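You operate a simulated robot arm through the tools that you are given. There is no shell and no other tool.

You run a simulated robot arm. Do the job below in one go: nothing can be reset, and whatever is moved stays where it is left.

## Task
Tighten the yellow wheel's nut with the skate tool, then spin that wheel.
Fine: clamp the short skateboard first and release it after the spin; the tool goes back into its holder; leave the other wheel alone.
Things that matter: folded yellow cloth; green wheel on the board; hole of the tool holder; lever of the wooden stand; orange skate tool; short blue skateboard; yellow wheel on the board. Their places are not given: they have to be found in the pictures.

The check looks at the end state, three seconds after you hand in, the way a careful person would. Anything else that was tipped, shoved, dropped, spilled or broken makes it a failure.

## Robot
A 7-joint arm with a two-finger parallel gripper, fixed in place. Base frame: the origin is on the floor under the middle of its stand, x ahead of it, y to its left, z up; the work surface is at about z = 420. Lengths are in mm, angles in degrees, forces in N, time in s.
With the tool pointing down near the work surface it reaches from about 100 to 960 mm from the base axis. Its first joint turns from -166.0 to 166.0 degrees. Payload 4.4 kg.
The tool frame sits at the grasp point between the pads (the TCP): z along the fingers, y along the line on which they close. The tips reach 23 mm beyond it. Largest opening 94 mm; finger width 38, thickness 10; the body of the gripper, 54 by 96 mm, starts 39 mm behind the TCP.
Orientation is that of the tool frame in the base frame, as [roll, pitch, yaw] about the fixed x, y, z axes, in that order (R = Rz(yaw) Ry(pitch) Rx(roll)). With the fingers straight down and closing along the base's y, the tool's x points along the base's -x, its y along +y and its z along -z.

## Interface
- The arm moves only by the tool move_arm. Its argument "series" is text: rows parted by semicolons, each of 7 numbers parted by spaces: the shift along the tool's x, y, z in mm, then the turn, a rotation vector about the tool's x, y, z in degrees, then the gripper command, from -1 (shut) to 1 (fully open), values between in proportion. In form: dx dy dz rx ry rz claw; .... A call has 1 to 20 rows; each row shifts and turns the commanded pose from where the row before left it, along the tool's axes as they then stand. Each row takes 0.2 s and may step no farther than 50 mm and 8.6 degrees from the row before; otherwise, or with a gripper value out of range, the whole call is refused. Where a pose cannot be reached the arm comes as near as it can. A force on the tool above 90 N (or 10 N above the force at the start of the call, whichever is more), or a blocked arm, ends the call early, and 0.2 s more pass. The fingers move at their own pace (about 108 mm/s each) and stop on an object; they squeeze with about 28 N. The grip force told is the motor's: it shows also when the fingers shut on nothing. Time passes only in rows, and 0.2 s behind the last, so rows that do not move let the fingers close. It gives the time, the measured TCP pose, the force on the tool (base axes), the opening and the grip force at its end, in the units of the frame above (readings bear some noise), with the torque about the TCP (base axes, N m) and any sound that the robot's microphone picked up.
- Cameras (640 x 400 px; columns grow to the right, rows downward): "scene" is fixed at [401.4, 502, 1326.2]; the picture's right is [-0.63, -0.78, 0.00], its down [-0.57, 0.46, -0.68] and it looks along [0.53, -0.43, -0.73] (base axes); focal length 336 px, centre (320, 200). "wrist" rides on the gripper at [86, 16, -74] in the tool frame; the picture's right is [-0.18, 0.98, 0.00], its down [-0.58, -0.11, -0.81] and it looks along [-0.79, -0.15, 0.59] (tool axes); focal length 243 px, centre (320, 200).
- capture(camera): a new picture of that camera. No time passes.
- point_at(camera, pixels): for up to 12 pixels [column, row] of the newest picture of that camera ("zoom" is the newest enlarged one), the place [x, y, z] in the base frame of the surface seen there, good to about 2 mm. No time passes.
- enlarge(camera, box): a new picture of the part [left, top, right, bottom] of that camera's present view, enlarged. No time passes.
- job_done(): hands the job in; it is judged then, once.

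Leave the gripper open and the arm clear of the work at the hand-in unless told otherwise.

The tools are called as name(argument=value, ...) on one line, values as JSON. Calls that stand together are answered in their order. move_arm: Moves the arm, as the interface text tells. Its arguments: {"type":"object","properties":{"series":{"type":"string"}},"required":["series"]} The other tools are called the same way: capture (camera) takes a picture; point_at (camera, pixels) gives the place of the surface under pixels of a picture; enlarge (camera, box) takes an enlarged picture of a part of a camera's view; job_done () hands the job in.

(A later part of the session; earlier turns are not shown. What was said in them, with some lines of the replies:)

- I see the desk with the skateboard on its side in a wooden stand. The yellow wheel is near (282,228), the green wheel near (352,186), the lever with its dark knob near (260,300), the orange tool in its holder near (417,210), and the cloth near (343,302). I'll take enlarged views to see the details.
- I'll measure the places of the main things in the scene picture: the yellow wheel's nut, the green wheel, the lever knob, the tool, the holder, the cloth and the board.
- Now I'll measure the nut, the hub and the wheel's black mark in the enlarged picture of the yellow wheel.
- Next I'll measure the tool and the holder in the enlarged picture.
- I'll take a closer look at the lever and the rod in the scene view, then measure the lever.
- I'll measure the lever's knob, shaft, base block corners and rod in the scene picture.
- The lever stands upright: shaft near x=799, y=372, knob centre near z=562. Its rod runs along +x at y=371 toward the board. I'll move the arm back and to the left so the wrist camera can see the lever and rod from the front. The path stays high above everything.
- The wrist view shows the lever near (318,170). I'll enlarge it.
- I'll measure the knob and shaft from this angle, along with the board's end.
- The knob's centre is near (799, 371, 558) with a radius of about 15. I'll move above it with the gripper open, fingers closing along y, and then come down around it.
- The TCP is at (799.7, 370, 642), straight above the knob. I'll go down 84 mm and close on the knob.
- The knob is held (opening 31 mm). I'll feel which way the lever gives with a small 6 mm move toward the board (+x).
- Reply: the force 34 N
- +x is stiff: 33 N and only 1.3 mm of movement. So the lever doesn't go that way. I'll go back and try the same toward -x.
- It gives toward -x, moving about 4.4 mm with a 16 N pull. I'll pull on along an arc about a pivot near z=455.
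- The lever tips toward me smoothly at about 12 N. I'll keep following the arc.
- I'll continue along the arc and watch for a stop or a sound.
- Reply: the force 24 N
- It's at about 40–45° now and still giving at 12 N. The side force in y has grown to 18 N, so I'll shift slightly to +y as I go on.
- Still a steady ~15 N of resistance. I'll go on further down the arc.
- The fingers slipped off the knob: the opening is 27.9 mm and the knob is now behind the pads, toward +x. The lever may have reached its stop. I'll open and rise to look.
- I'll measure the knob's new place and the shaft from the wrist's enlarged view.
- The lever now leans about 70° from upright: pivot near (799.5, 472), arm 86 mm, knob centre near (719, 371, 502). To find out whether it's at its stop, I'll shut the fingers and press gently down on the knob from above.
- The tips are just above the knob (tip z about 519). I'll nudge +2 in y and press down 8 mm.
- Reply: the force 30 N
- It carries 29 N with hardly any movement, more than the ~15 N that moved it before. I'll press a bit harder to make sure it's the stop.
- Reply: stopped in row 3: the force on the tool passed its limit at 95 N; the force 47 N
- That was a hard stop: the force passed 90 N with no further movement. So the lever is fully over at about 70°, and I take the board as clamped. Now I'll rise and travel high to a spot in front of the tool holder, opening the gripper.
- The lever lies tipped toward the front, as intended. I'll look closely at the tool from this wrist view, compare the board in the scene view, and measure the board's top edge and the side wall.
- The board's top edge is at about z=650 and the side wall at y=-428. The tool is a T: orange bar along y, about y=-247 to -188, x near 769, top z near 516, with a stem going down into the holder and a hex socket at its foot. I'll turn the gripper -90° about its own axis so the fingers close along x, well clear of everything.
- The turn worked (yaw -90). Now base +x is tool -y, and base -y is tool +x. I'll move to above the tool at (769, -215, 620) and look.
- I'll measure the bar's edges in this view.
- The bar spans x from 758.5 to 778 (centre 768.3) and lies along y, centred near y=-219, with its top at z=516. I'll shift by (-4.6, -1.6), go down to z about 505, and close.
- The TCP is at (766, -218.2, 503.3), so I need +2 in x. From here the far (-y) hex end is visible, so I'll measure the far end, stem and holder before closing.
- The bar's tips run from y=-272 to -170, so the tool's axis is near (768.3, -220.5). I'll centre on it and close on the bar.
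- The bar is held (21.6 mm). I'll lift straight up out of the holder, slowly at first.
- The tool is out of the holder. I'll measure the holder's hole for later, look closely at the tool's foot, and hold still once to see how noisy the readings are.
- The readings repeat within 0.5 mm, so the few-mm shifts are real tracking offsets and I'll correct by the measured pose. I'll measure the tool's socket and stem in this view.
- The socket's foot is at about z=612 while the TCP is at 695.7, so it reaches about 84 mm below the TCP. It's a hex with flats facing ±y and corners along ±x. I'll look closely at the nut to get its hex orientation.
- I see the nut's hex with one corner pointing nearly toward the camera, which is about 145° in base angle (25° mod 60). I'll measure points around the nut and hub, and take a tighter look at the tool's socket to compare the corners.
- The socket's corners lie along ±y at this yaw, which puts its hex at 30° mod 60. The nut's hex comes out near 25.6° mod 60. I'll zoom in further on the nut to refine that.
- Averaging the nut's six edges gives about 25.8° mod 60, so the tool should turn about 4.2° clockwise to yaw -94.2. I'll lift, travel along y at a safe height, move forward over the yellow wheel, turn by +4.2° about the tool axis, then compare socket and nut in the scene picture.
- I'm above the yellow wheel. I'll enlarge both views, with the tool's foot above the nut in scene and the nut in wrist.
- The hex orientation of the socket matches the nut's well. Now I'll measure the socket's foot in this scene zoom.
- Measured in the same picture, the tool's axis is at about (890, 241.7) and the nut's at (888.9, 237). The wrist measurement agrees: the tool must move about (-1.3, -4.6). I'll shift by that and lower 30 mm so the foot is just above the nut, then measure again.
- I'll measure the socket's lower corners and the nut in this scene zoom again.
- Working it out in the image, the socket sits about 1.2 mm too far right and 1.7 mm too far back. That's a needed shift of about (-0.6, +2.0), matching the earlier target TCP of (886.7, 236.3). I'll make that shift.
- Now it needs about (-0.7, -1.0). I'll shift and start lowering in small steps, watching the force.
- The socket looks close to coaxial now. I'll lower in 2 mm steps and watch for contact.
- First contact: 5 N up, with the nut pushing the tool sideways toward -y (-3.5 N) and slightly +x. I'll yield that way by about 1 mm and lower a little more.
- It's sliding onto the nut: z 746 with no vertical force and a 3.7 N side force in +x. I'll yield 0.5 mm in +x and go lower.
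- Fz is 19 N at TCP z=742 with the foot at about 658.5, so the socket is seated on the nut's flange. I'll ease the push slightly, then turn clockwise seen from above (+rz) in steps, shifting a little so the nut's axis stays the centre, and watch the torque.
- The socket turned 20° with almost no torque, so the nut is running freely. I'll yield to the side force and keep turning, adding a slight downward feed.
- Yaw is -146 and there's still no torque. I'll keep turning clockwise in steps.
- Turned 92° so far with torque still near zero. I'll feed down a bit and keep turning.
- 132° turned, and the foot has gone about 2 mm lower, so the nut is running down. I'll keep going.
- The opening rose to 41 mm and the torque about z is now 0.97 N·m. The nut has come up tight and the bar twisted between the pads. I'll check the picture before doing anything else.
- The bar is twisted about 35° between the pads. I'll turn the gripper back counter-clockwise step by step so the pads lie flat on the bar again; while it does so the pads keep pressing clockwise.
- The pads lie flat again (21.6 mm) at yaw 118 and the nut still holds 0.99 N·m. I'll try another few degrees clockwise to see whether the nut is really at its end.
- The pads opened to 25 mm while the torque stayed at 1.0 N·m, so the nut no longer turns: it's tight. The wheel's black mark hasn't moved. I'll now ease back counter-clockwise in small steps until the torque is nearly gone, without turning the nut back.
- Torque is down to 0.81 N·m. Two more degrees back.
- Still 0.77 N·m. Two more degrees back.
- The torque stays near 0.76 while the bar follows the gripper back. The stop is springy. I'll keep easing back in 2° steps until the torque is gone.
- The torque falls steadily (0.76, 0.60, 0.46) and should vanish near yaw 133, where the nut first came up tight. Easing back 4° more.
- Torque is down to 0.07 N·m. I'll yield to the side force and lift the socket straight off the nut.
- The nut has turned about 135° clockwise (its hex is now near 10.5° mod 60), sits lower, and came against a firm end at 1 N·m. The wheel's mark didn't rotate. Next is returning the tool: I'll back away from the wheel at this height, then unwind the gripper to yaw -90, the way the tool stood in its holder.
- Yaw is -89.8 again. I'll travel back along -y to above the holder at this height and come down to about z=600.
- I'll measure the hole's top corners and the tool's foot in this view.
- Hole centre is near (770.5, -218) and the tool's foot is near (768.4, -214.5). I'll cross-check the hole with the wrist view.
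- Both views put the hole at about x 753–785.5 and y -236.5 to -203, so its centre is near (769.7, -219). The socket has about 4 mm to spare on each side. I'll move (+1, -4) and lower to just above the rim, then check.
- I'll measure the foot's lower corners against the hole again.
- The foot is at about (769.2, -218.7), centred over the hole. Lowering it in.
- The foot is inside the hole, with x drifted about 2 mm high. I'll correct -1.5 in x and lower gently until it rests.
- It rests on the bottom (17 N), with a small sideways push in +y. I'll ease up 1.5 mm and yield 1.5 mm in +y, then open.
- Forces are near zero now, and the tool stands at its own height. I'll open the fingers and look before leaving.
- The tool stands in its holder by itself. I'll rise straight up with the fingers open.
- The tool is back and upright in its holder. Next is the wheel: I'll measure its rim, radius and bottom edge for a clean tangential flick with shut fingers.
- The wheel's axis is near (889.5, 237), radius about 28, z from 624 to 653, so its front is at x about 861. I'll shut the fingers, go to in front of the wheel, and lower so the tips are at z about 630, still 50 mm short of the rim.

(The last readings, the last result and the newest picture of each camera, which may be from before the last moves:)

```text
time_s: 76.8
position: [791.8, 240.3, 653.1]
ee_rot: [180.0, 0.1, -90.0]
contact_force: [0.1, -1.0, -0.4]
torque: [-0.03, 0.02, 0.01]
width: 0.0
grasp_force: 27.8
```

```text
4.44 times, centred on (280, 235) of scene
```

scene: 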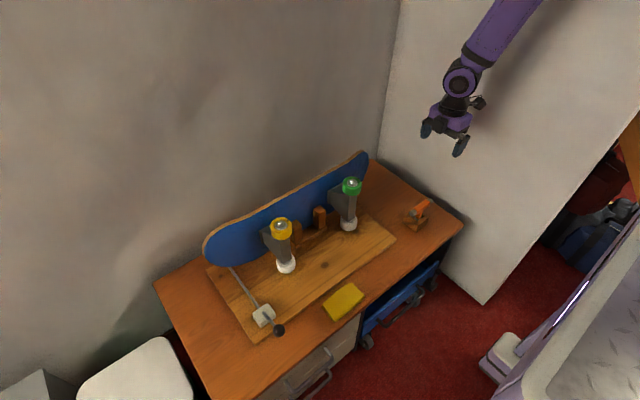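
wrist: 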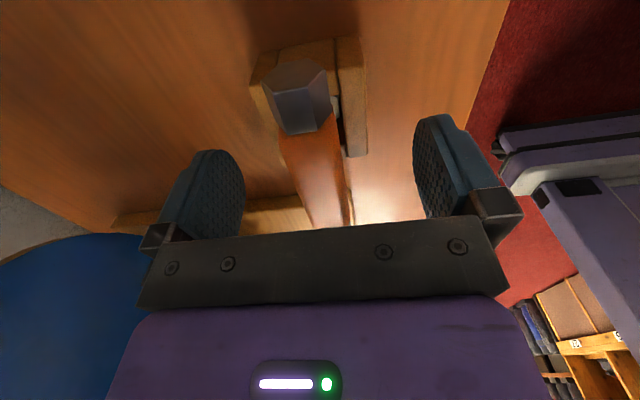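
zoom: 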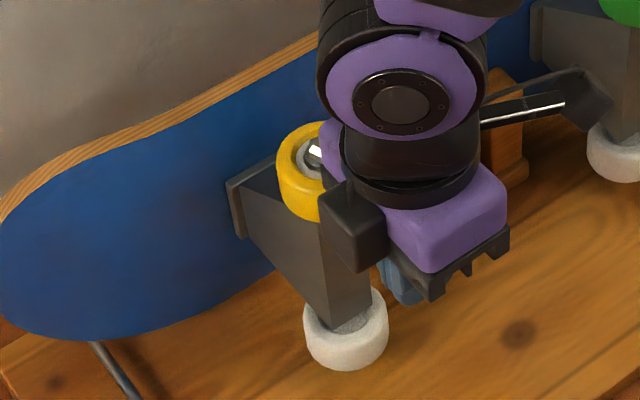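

All clear. I'll move forward to about 845 (5 mm short of the rim), then feel for contact in 1 mm steps.

move_arm(series="3 -27 0 0 0 0 -1; 0 -26 0 0 0 0 -1; 0 0 0 0 0 0 -1; 0 0 0 0 0 0 -1")

enlarge(camera="scene", box=[240, 190, 320, 250])

capture(camera="wrist")

```text
time_s: 77.8
position: [847.8, 235.2, 651.1]
ee_rot: [179.9, 0.1, -89.9]
contact_force: [-13.7, 0.2, 3.9]
torque: [0.01, -0.05, 0.03]
width: 0.0
grasp_force: 28.6
```

```text
6.67 times, centred on (280, 220) of scene
```

zoom: 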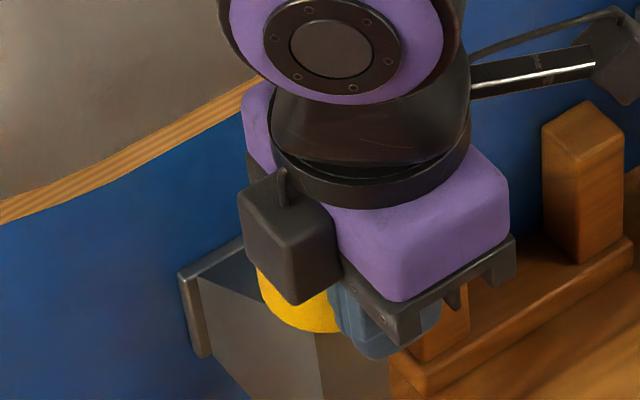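

```text
taken
```

wrist: 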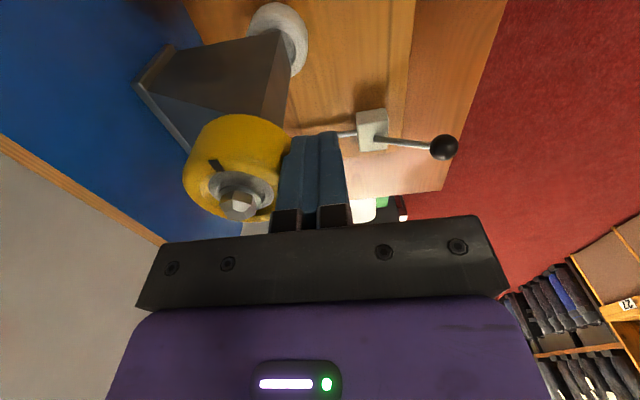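

The finger already touches the wheel's front (13.7 N at x=847.8), a good press for a flick. I'll back off 6 mm, go 32 mm to -y, come forward again, then sweep quickly to +y along the rim (turns the wheel clockwise, the tightening way) and swing clear.

move_arm(series="0 6 0 0 0 0 -1; 32 0 0 0 0 0 -1; 0 -6 0 0 0 0 -1; -15 0 0 0 0 0 -1; -45 0 0 0 0 0 -1; -45 0 0 0 0 0 -1; 0 20 0 0 0 0 -1; 0 0 0 0 0 0 -1")

capture(camera="wrist")

enlarge(camera="scene", box=[240, 190, 320, 250])

```text
time_s: 79.6
position: [832.1, 307.3, 652.0]
ee_rot: [180.0, 0.1, -90.1]
contact_force: [-0.6, -0.4, 0.3]
torque: [-0.01, 0.0, 0.0]
width: 0.0
grasp_force: 28.2
```

```text
taken
```

wrist: 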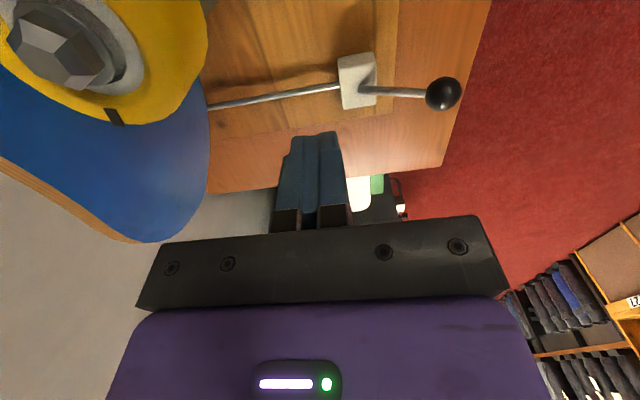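

```text
6.67 times, centred on (280, 220) of scene
```

zoom: 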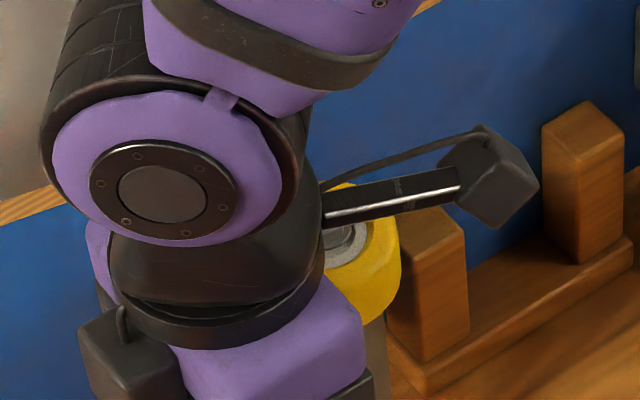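

The black mark has moved, so the wheel turned. I'll wait one step and look again to see if it's still turning.

point_at(camera="wrist", pixels=[[113, 117], [65, 45]])

move_arm(series="0 0 0 0 0 0 -1")

capture(camera="wrist")

```text
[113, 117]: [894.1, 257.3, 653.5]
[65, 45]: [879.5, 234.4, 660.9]
```

```text
time_s: 80.0
position: [831.1, 307.2, 651.4]
ee_rot: [180.0, 0.1, -90.0]
contact_force: [0.3, -0.5, 0.0]
torque: [-0.01, 0.03, 0.01]
width: 0.0
grasp_force: 28.0
```

```text
taken
```

wrist: 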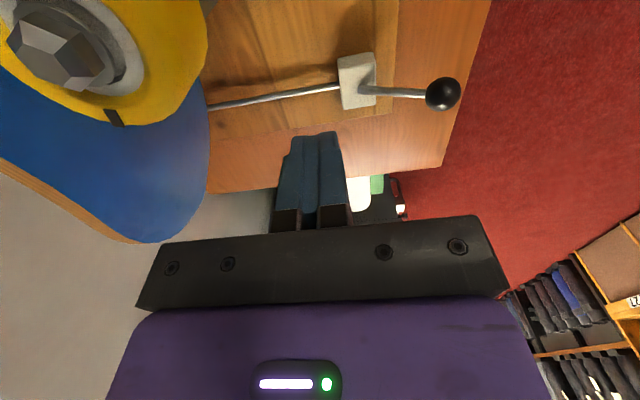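

The wheel stopped with its mark at about 76°, where it was at about -90° before: roughly 195° of clockwise turn. One flick is only about half a turn, so I'll repeat the sweep twice the same way to get a clear spin.

move_arm(series="35 0 0 0 0 0 -1; 35 0 0 0 0 0 -1; 35 0 0 0 0 0 -1; 0 -20 0 0 0 0 -1; 0 0 0 0 0 0 -1; -15 0 0 0 0 0 -1; -48 0 0 0 0 0 -1; -48 0 0 0 0 0 -1; 0 20 0 0 0 0 -1; 0 0 0 0 0 0 -1")

capture(camera="wrist")

```text
time_s: 82.2
position: [830.0, 311.4, 652.9]
ee_rot: [-180.0, 0.1, -90.0]
contact_force: [-0.8, 0.4, -0.1]
torque: [0.02, 0.02, 0.04]
width: 0.0
grasp_force: 28.2
```

```text
taken
```

wrist: 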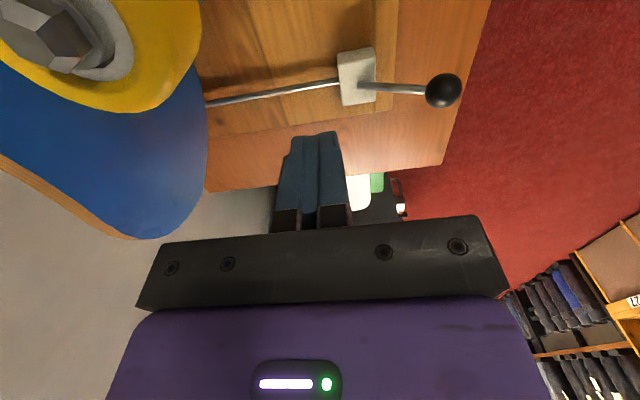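

The mark has gone round to the far side, so it spun again. One more flick the same way.

move_arm(series="36 0 0 0 0 0 -1; 36 0 0 0 0 0 -1; 37 0 0 0 0 0 -1; 0 -20 0 0 0 0 -1; 0 0 0 0 0 0 -1; -15 0 0 0 0 0 -1; -48 0 0 0 0 0 -1; -48 0 0 0 0 0 -1; 0 20 0 0 0 0 -1; 0 0 0 0 0 0 -1")

capture(camera="wrist")

```text
time_s: 84.4
position: [830.4, 315.9, 653.1]
ee_rot: [-179.9, 0.1, -90.1]
contact_force: [0.6, 0.2, -0.4]
torque: [0.0, -0.01, 0.04]
width: 0.0
grasp_force: 27.9
```

```text
taken
```

wrist: 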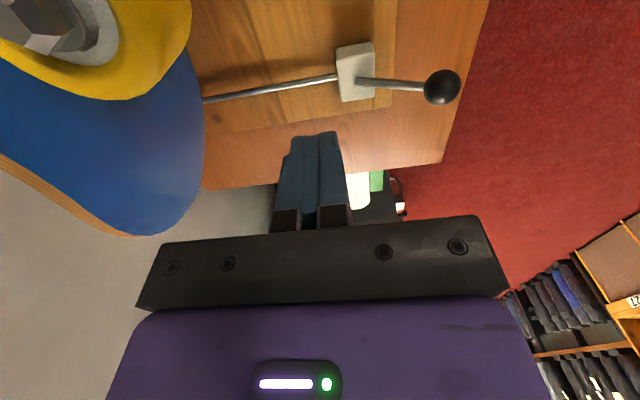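

I'll rise, move back to above the lever's knob, turn the gripper back +90° so the fingers close along y, and open it. Then I'll check the wheel in the scene view.

move_arm(series="0 20 -20 0 0 0 -1; 0 10 -35 0 0 0 -1; 0 0 -35 0 0 0 -1; -18.4 27 0 0 0 0 1; -18.4 27 0 0 0 0 1; -18.4 27 0 0 0 0 1; 0 0 0 0 0 8.18 1; 0 0 0 0 0 8.18 1; 0 0 0 0 0 8.18 1; 0 0 0 0 0 8.18 1; 0 0 0 0 0 8.18 1; 0 0 0 0 0 8.18 1; 0 0 0 0 0 8.18 1; 0 0 0 0 0 8.18 1; 0 0 0 0 0 8.18 1; 0 0 0 0 0 8.18 1; 0 0 0 0 0 8.18 1; 0 0 0 0 0 0 1")

capture(camera="scene")

capture(camera="wrist")

```text
time_s: 88.2
position: [720.3, 369.4, 743.1]
ee_rot: [179.8, -0.1, 180.0]
contact_force: [-0.4, 0.5, 0.3]
torque: [0.03, 0.03, 0.0]
width: 93.9
grasp_force: 0.1
```

```text
taken
```

scene: 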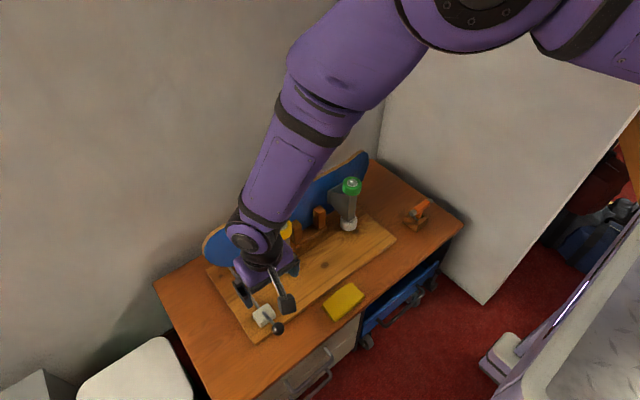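

```text
taken
```

wrist: 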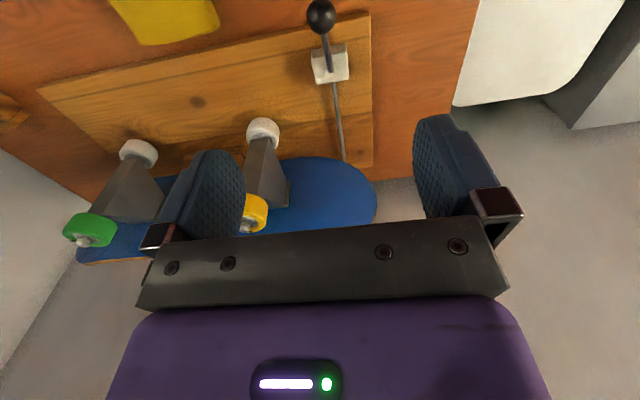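

The arm hides the yellow wheel from the scene camera. I'd like to check wheel and nut before releasing the clamp, so I'll look through the wrist camera's enlarged view first.

enlarge(camera="wrist", box=[230, 180, 290, 240])

enlarge(camera="wrist", box=[290, 0, 370, 60])

point_at(camera="zoom", pixels=[[325, 80], [325, 200]])

```text
6.67 times, centred on (260, 210) of wrist
```

zoom: 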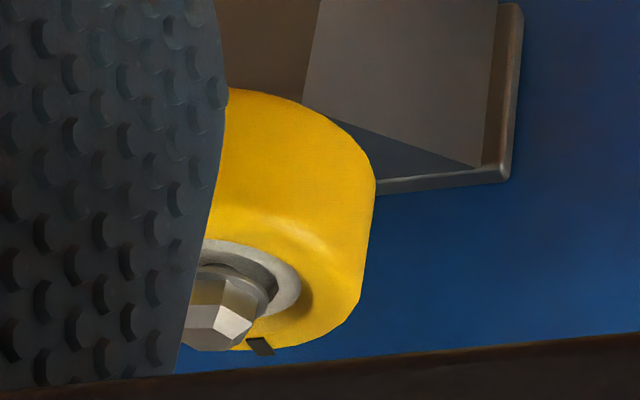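

```text
6.67 times, centred on (330, 30) of wrist
```

zoom: 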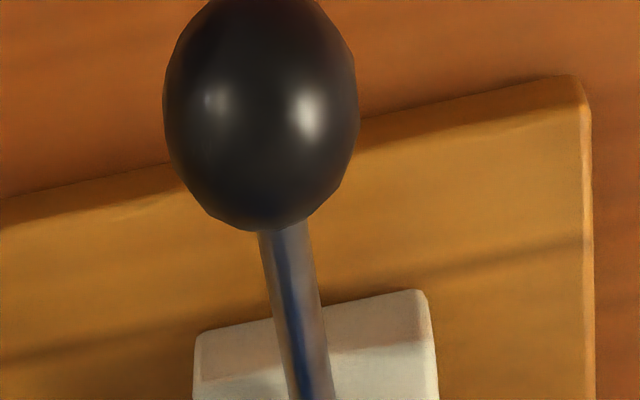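

```text
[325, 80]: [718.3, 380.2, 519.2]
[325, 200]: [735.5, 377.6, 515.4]
```

The wheel's mark is now near the board side, so the wheel has clearly spun. Now I'll measure the knob again from here.

point_at(camera="zoom", pixels=[[262, 100], [180, 110], [345, 110], [262, 20], [270, 215], [290, 250], [300, 320]])

point_at(camera="scene", pixels=[[279, 326], [276, 327], [281, 331], [277, 332]])

```text
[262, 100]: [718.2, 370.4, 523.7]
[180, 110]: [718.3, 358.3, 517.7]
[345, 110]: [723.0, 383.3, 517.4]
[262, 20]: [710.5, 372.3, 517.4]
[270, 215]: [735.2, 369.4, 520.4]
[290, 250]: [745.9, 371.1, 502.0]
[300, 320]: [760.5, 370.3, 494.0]
```

```text
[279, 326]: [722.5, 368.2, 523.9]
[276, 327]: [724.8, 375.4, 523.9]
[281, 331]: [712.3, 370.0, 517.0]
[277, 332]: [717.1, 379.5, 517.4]
```

The knob's centre is now near (723.5, 371, 509.5), so the lever leans about 64° and is still well over. I'll lower around it and grip it.

move_arm(series="-3 1.6 43 0 0 0 1; 0 0 45 0 0 0 1; 0 0 45 0 0 0 1; 0 0 45 0 0 0 1; 0 0 35 0 0 0 1; 0 0 20 0 0 0 1; 0 0 0 0 0 0 0.3; 0 0 0 0 0 0 -0.2; 0 0 0 0 0 0 -0.5; 0 0 0 0 0 0 -0.5")

capture(camera="wrist")

```text
time_s: 90.4
position: [721.7, 369.8, 510.9]
ee_rot: [-180.0, 0.0, 180.0]
contact_force: [-0.1, -15.1, 0.7]
torque: [-0.07, -0.07, -0.04]
width: 30.8
grasp_force: 45.3
```

```text
taken
```

wrist: 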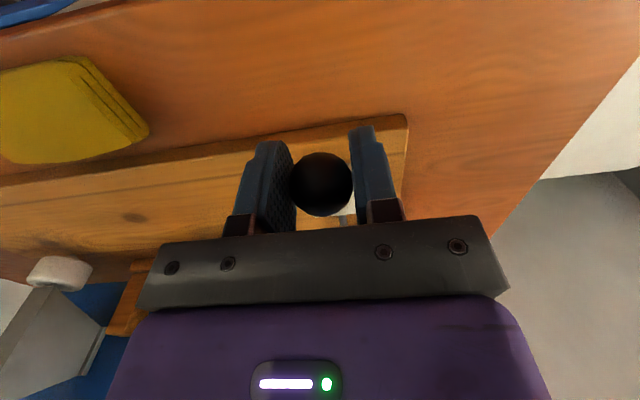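

The knob is held (30.8 mm). I'll yield 1.5 mm to the side force and take the lever back up along its arc, pivot at (799.5, 472), radius 86.

move_arm(series="0 -1.5 0 0 0 0 -0.5; -3 0 -5.2 0 0 0 -0.5; -3 0 -5.2 0 0 0 -0.5; -3.7 0 -4.7 0 0 0 -0.5; -3.7 0 -4.7 0 0 0 -0.5; -4.3 0 -4.2 0 0 0 -0.5; -4.3 0 -4.2 0 0 0 -0.5; 0 0 0 0 0 0 -0.5")

capture(camera="wrist")

```text
time_s: 92.2
position: [744.9, 370.1, 537.9]
ee_rot: [179.8, 0.0, -179.9]
contact_force: [-12.5, -17.6, -5.2]
torque: [-0.12, 1.21, 0.0]
width: 31.4
grasp_force: 45.0
```

```text
taken
```

wrist: 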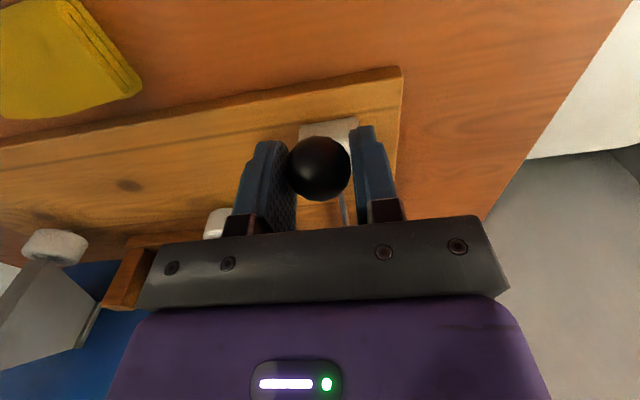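

The lever follows, about 40° now. I'll continue up the arc.

move_arm(series="0 -1.5 0 0 0 0 -0.5; -4.8 0 -3.5 0 0 0 -0.5; -4.9 0 -3.5 0 0 0 -0.5; -5.3 0 -2.9 0 0 0 -0.5; -5.3 0 -2.8 0 0 0 -0.5; -5.6 0 -2.1 0 0 0 -0.5; -5.7 0 -2 0 0 0 -0.5; 0 0 0 0 0 0 -0.5")

```text
time_s: 94.0
position: [777.5, 369.7, 556.9]
ee_rot: [179.8, 0.0, -179.9]
contact_force: [-16.5, 3.5, 8.9]
torque: [-0.02, 1.2, 0.01]
width: 31.1
grasp_force: 44.7
```

About 15° left. I'll bring it to upright and slightly against its stop.

move_arm(series="-5.8 0 -0.8 0 0 0 -0.5; -5.9 0 -0.7 0 0 0 -0.5; -6 0 -0.3 0 0 0 -0.5; -5 0 0 0 0 0 -0.5; 0 0 0 0 0 0 -0.5")

```text
time_s: 95.2
position: [798.6, 369.5, 558.0]
ee_rot: [179.9, 0.0, -180.0]
contact_force: [-14.6, 9.6, 6.2]
torque: [0.07, 1.29, -0.17]
width: 31.2
grasp_force: 44.5
```

Nearly upright (x=798.6). I'll push 3 mm more to feel the stop as at the start.

move_arm(series="-2 0 0 0 0 0 -0.5; -2 0 0 0 0 0 -0.5; 0 0 0 0 0 0 -0.5")

```text
time_s: 96.0
position: [802.1, 370.9, 557.4]
ee_rot: [179.8, 0.0, 180.0]
contact_force: [-14.1, 9.7, 11.6]
torque: [0.1, 1.19, -0.17]
width: 31.1
grasp_force: 45.3
```

The force is still the friction level (14 N). I'll push a little further until it rises.

move_arm(series="-2 0 0 0 0 0 -0.5; -2 0 0 0 0 0 -0.5; 0 0 0 0 0 0 -0.5")

capture(camera="wrist")

```text
time_s: 96.8
position: [806.0, 369.8, 558.2]
ee_rot: [179.9, 0.0, -179.9]
contact_force: [-14.0, 16.4, 0.4]
torque: [0.09, 1.26, -0.29]
width: 31.2
grasp_force: 44.8
```

```text
taken
```

wrist: 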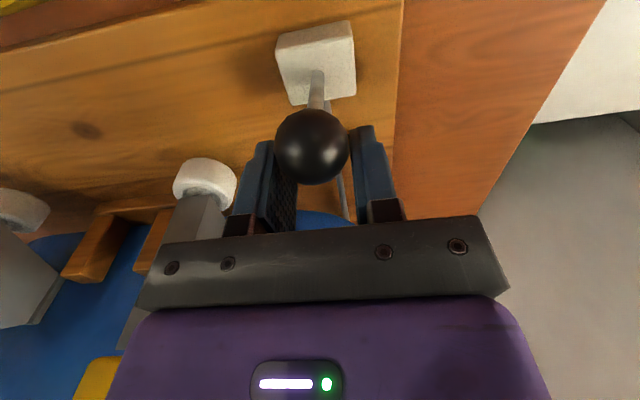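

The knob sits farther toward -x in the pads than before, so it has slid between them. I'll measure where it is.

enlarge(camera="wrist", box=[260, 60, 380, 210])

point_at(camera="wrist", pixels=[[312, 147], [312, 120], [312, 172], [285, 147], [340, 147], [316, 100], [317, 85]])

```text
2.67 times, centred on (320, 135) of wrist
```

zoom: 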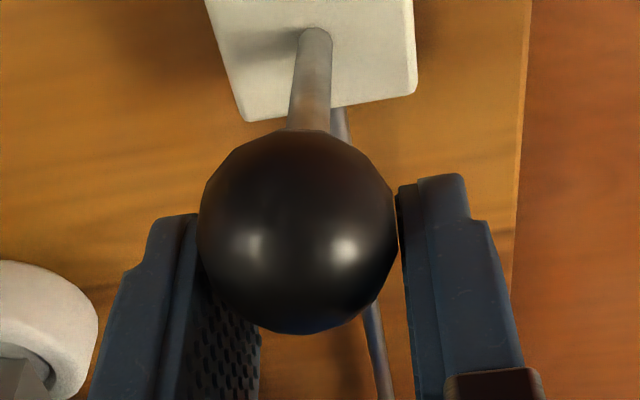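

```text
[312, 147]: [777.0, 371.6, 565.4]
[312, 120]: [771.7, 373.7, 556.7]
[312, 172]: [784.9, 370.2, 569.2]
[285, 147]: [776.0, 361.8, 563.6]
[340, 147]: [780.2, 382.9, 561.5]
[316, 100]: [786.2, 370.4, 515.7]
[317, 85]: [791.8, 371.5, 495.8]
```

The knob's centre is at about x=788, so the lever still leans about 8° while the pads have slid ahead. I'll open, move back to the knob, and grip it again.

move_arm(series="0 0 0 0 0 0 0.2; 0 0 0 0 0 0 0.2; 9 0 0 0 0 0 0.2; 10 0 0 0 0 0 0.2; 0 0 0 0 0 0 0.2; 0 0 0 0 0 0 -0.5; 0 0 0 0 0 0 -1; 0 0 0 0 0 0 -1")

capture(camera="wrist")

```text
time_s: 98.6
position: [788.7, 368.9, 558.3]
ee_rot: [179.8, 0.0, -179.9]
contact_force: [0.7, 13.7, -3.9]
torque: [0.06, -0.08, -0.01]
width: 31.2
grasp_force: 44.8
```

```text
taken
```

wrist: 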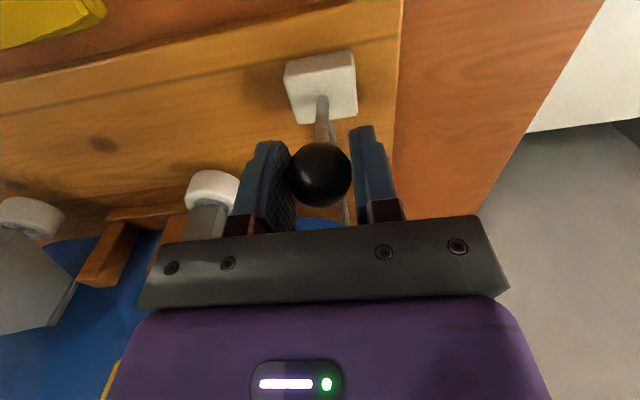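

The knob is centred in the pads again. I'll push +x in small steps until the stop is felt.

move_arm(series="-4 1 -0.2 0 0 0 -1; -4 0 0 0 0 0 -1; -4 0 0 0 0 0 -1; -3 0 0 0 0 0 -1; 0 0 0 0 0 0 -1")

capture(camera="wrist")

```text
time_s: 99.8
position: [802.3, 370.6, 556.4]
ee_rot: [179.9, -0.1, 180.0]
contact_force: [-14.0, 8.7, 4.4]
torque: [0.05, 1.27, -0.01]
width: 30.9
grasp_force: 45.0
```

```text
taken
```

wrist: 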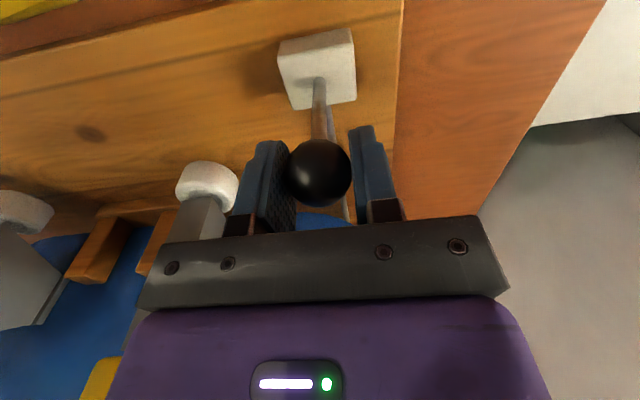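

I'll measure the knob, then push a bit further.

point_at(camera="wrist", pixels=[[320, 172], [320, 148], [320, 195], [319, 120], [318, 95]])

move_arm(series="-2 0 0 0 0 0 -1; -2 0 0 0 0 0 -1; 0 0 0 0 0 0 -1")

capture(camera="wrist")

```text
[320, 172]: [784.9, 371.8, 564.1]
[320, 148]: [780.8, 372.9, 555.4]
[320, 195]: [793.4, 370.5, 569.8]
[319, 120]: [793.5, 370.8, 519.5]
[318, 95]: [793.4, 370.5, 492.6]
```

```text
time_s: 100.6
position: [803.9, 369.7, 557.1]
ee_rot: [-180.0, 0.0, -179.9]
contact_force: [-27.3, 6.9, 5.8]
torque: [0.01, 0.76, 0.01]
width: 31.2
grasp_force: 44.5
```

```text
taken
```

wrist: 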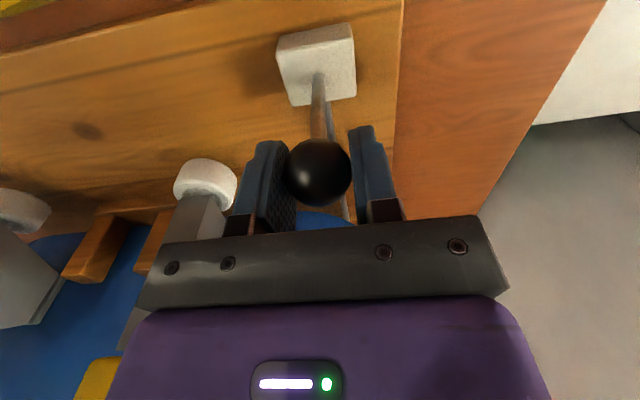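

The force rose to 27 N: the lever is against its upright stop, so the clamp is released. I'll open the fingers and rise straight up.

move_arm(series="0 0 0 0 0 0 -0.1; 0 0 0 0 0 0 0.4; 0 0 0 0 0 0 1; 0 0 0 0 0 0 1; 0 0 -25 0 0 0 1; 0 0 -40 0 0 0 1; 0 0 -40 0 0 0 1; 0 0 -40 0 0 0 1; 0 0 -40 0 0 0 1; 45 0 0 0 0 0 1; 45 0 0 0 0 0 1; 45 0 0 0 0 0 1; 45 0 0 0 0 0 1; 0 0 0 0 0 0 1")

capture(camera="scene")

capture(camera="wrist")

```text
time_s: 103.6
position: [630.2, 369.3, 742.0]
ee_rot: [179.9, -0.1, -179.9]
contact_force: [0.2, -0.2, -0.3]
torque: [-0.02, 0.01, 0.03]
width: 94.0
grasp_force: 0.1
```

```text
taken
```

scene: 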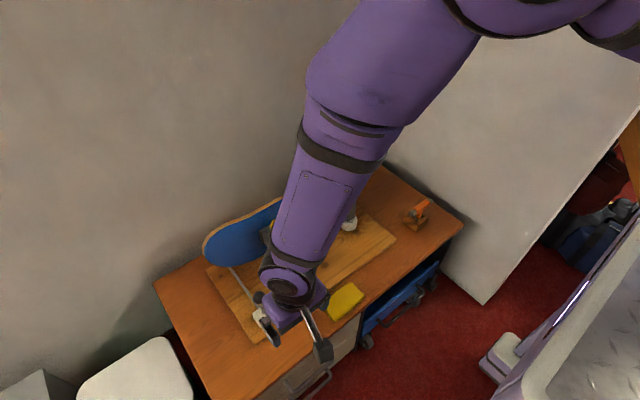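

```text
taken
```

wrist: 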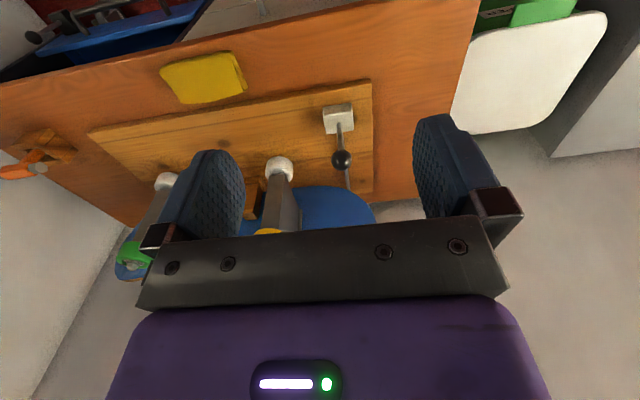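

I'll move the arm clear to the right, where it doesn't block the scene camera, then inspect everything.

move_arm(series="0 -45 -8 0 0 0 1; 0 -45 -8 0 0 0 1; 0 -45 -8 0 0 0 1; 0 -45 -8 0 0 0 1; 0 -45 -8 0 0 0 1; 0 -45 -8 0 0 0 1; 0 -45 -8 0 0 0 1; 0 -45 -8 0 0 0 1; 0 -45 -8 0 0 0 1; 0 -45 -8 0 0 0 1; 0 -45 -8 0 0 0 1; 0 -45 -8 0 0 0 1; 0 -45 -8 0 0 0 1; 0 0 0 0 0 0 1")

capture(camera="scene")

enlarge(camera="scene", box=[271, 216, 291, 228.5])

enlarge(camera="scene", box=[190, 140, 390, 265])

enlarge(camera="scene", box=[225, 275, 305, 335])

```text
time_s: 106.6
position: [626.6, -216.3, 847.7]
ee_rot: [179.9, 0.0, -179.9]
contact_force: [0.5, 0.6, 0.5]
torque: [0.02, -0.01, 0.02]
width: 94.1
grasp_force: 0.0
```

```text
taken
```

scene: 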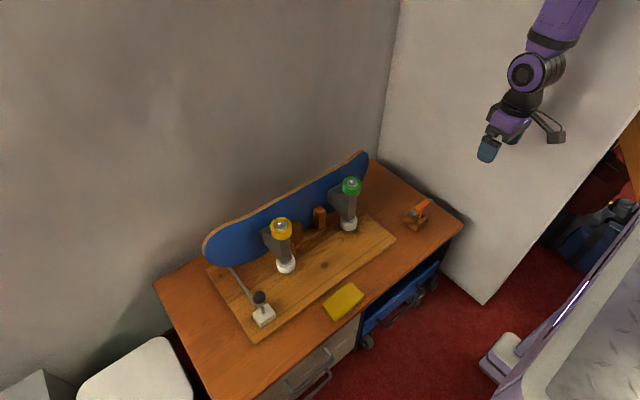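

```text
16.00 times, centred on (281, 222) of scene
```

zoom: 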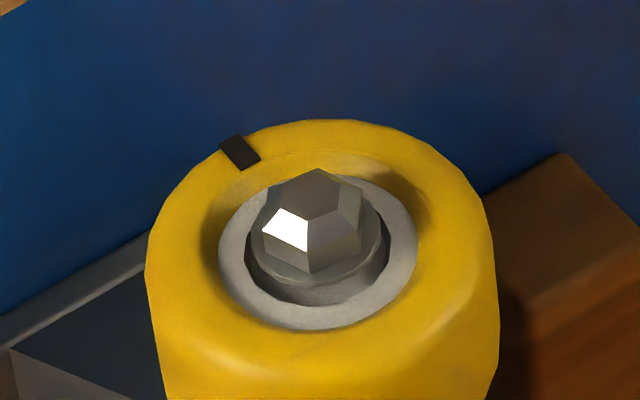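

```text
3.20 times, centred on (290, 202) of scene
```

zoom: 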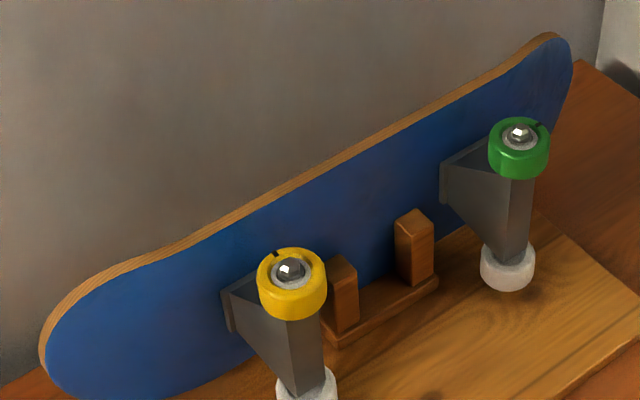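

```text
6.67 times, centred on (265, 305) of scene
```

zoom: 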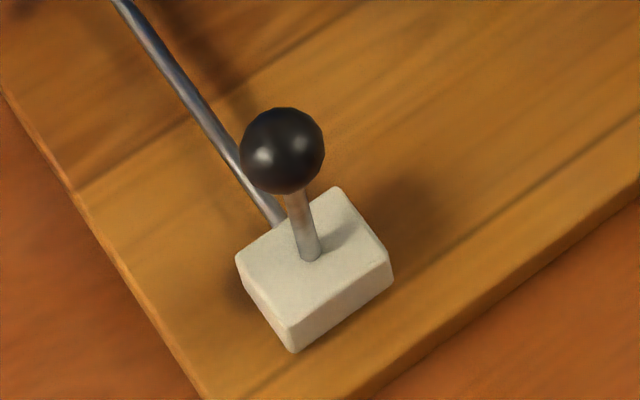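

The lever is upright exactly as at the start, the wheel's mark has moved, and the nut's place is unchanged since tightening. To judge whether the nut is fully down, I'll compare it with the green wheel's nut.

enlarge(camera="scene", box=[341, 177, 361, 189.5])

point_at(camera="zoom", pixels=[[320, 200]])

capture(camera="wrist")

```text
16.00 times, centred on (351, 183) of scene
```

zoom: 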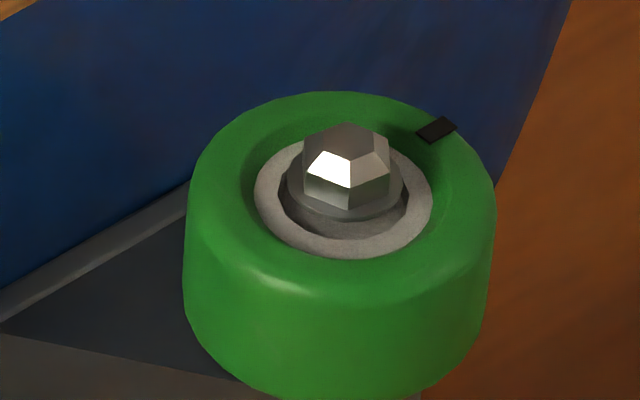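

```text
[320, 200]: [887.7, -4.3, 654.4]
```

```text
taken
```

wrist: 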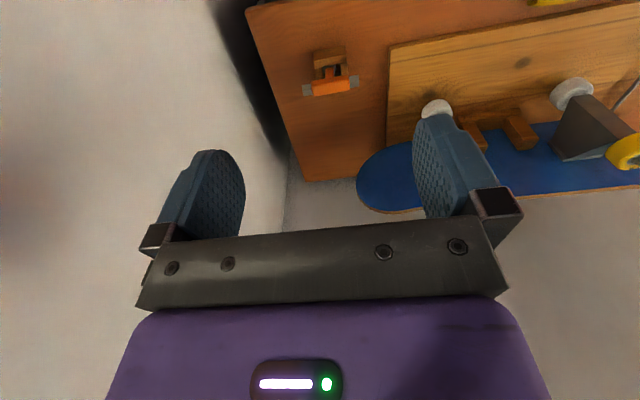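

I'll measure the heights of nut top, flange and hub on both wheels.

point_at(camera="zoom", pixels=[[347, 138], [345, 150], [345, 203], [300, 195], [392, 195], [345, 246], [270, 205], [422, 200], [345, 228]])

enlarge(camera="scene", box=[271, 216, 291, 228.5])

point_at(camera="zoom", pixels=[[318, 185], [318, 205], [312, 262], [258, 250], [372, 245], [318, 316], [235, 260], [407, 250], [315, 292], [240, 150]])

```text
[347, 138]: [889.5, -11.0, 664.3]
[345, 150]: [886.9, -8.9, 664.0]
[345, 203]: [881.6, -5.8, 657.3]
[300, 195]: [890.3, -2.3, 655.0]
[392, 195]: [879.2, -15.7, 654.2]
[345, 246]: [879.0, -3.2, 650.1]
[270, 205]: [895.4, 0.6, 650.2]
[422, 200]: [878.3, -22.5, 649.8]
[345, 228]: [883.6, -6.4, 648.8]
```

```text
16.00 times, centred on (281, 222) of scene
```

zoom: 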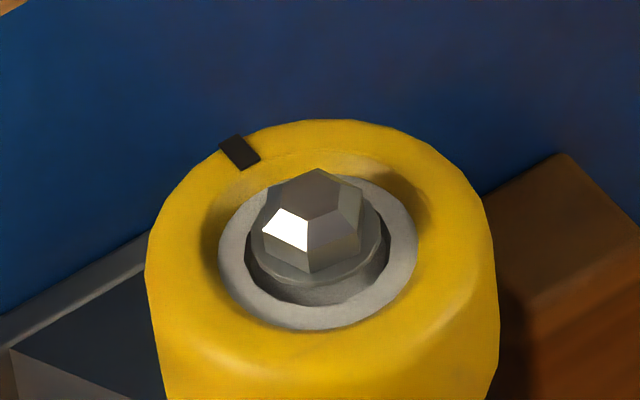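

```text
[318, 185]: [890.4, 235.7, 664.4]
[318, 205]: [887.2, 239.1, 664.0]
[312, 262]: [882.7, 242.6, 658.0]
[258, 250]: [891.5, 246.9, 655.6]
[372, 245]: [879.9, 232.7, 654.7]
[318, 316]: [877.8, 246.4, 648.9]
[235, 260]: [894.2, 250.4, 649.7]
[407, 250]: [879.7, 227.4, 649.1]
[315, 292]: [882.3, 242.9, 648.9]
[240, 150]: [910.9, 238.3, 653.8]
```

The yellow nut's top (664.2) and flange (655) now match the green one's, where before they were at 666.5 and 658.4, so it's fully down. Last check of tool, cloth and board.

point_at(camera="scene", pixels=[[300, 187.5], [245, 215.5], [360, 155], [343, 302], [417, 209], [352, 185]])

enlarge(camera="scene", box=[380, 180, 460, 230])

enlarge(camera="scene", box=[200, 240, 328, 340])

```text
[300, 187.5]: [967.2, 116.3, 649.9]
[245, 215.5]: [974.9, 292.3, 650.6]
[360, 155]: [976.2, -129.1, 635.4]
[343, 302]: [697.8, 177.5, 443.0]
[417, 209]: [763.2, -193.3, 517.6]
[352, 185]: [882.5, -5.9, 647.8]
```

```text
8.00 times, centred on (420, 205) of scene
```

zoom: 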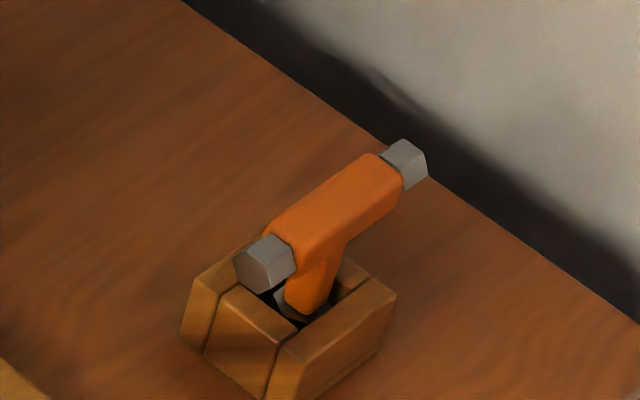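

```text
4.00 times, centred on (264, 290) of scene
```

zoom: 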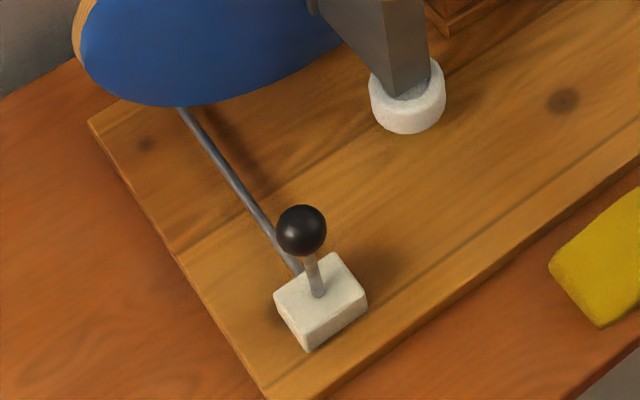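

Everything is in place:
- **Nut and wheel:** the yellow nut is tight and its wheel has spun.
- **Tool and lever:** the tool stands in its holder, and the lever is upright with the clamp released.
- **Rest of the scene:** the green wheel, cloth and board are where they were, the board within a couple of millimetres.
- **Arm:** it is clear of the work with the gripper open.

I'll hand in.

job_done()

```text
The job is handed in.
```

I tightened the yellow wheel's nut with the skate tool, spun that wheel, and handed the job in. No check result has come back to me yet.

- **Clamp:** I tipped the lever over to its stop before touching the nut. After the spin I brought it back upright against its stop.
- **Nut:** It turned about 135° clockwise and then held against about 1 N·m. Its top dropped from about z = 666.5 to 664.2 mm, level with the green wheel's nut.
- **Wheel:** I flicked the rim three times clockwise. The first flick turned it roughly 195°. The mark also moved with the later flicks, though I could not count those turns exactly.
- **Tool:** It is back in its holder, standing on its own, with its bar the same way round as at the start.
- **Other things:** The green wheel and the cloth were not touched. The board ended within about 2 mm of where it began; the yellow wheel shifted roughly that much while I worked on the nut.

The arm is clear of the work with the gripper open.
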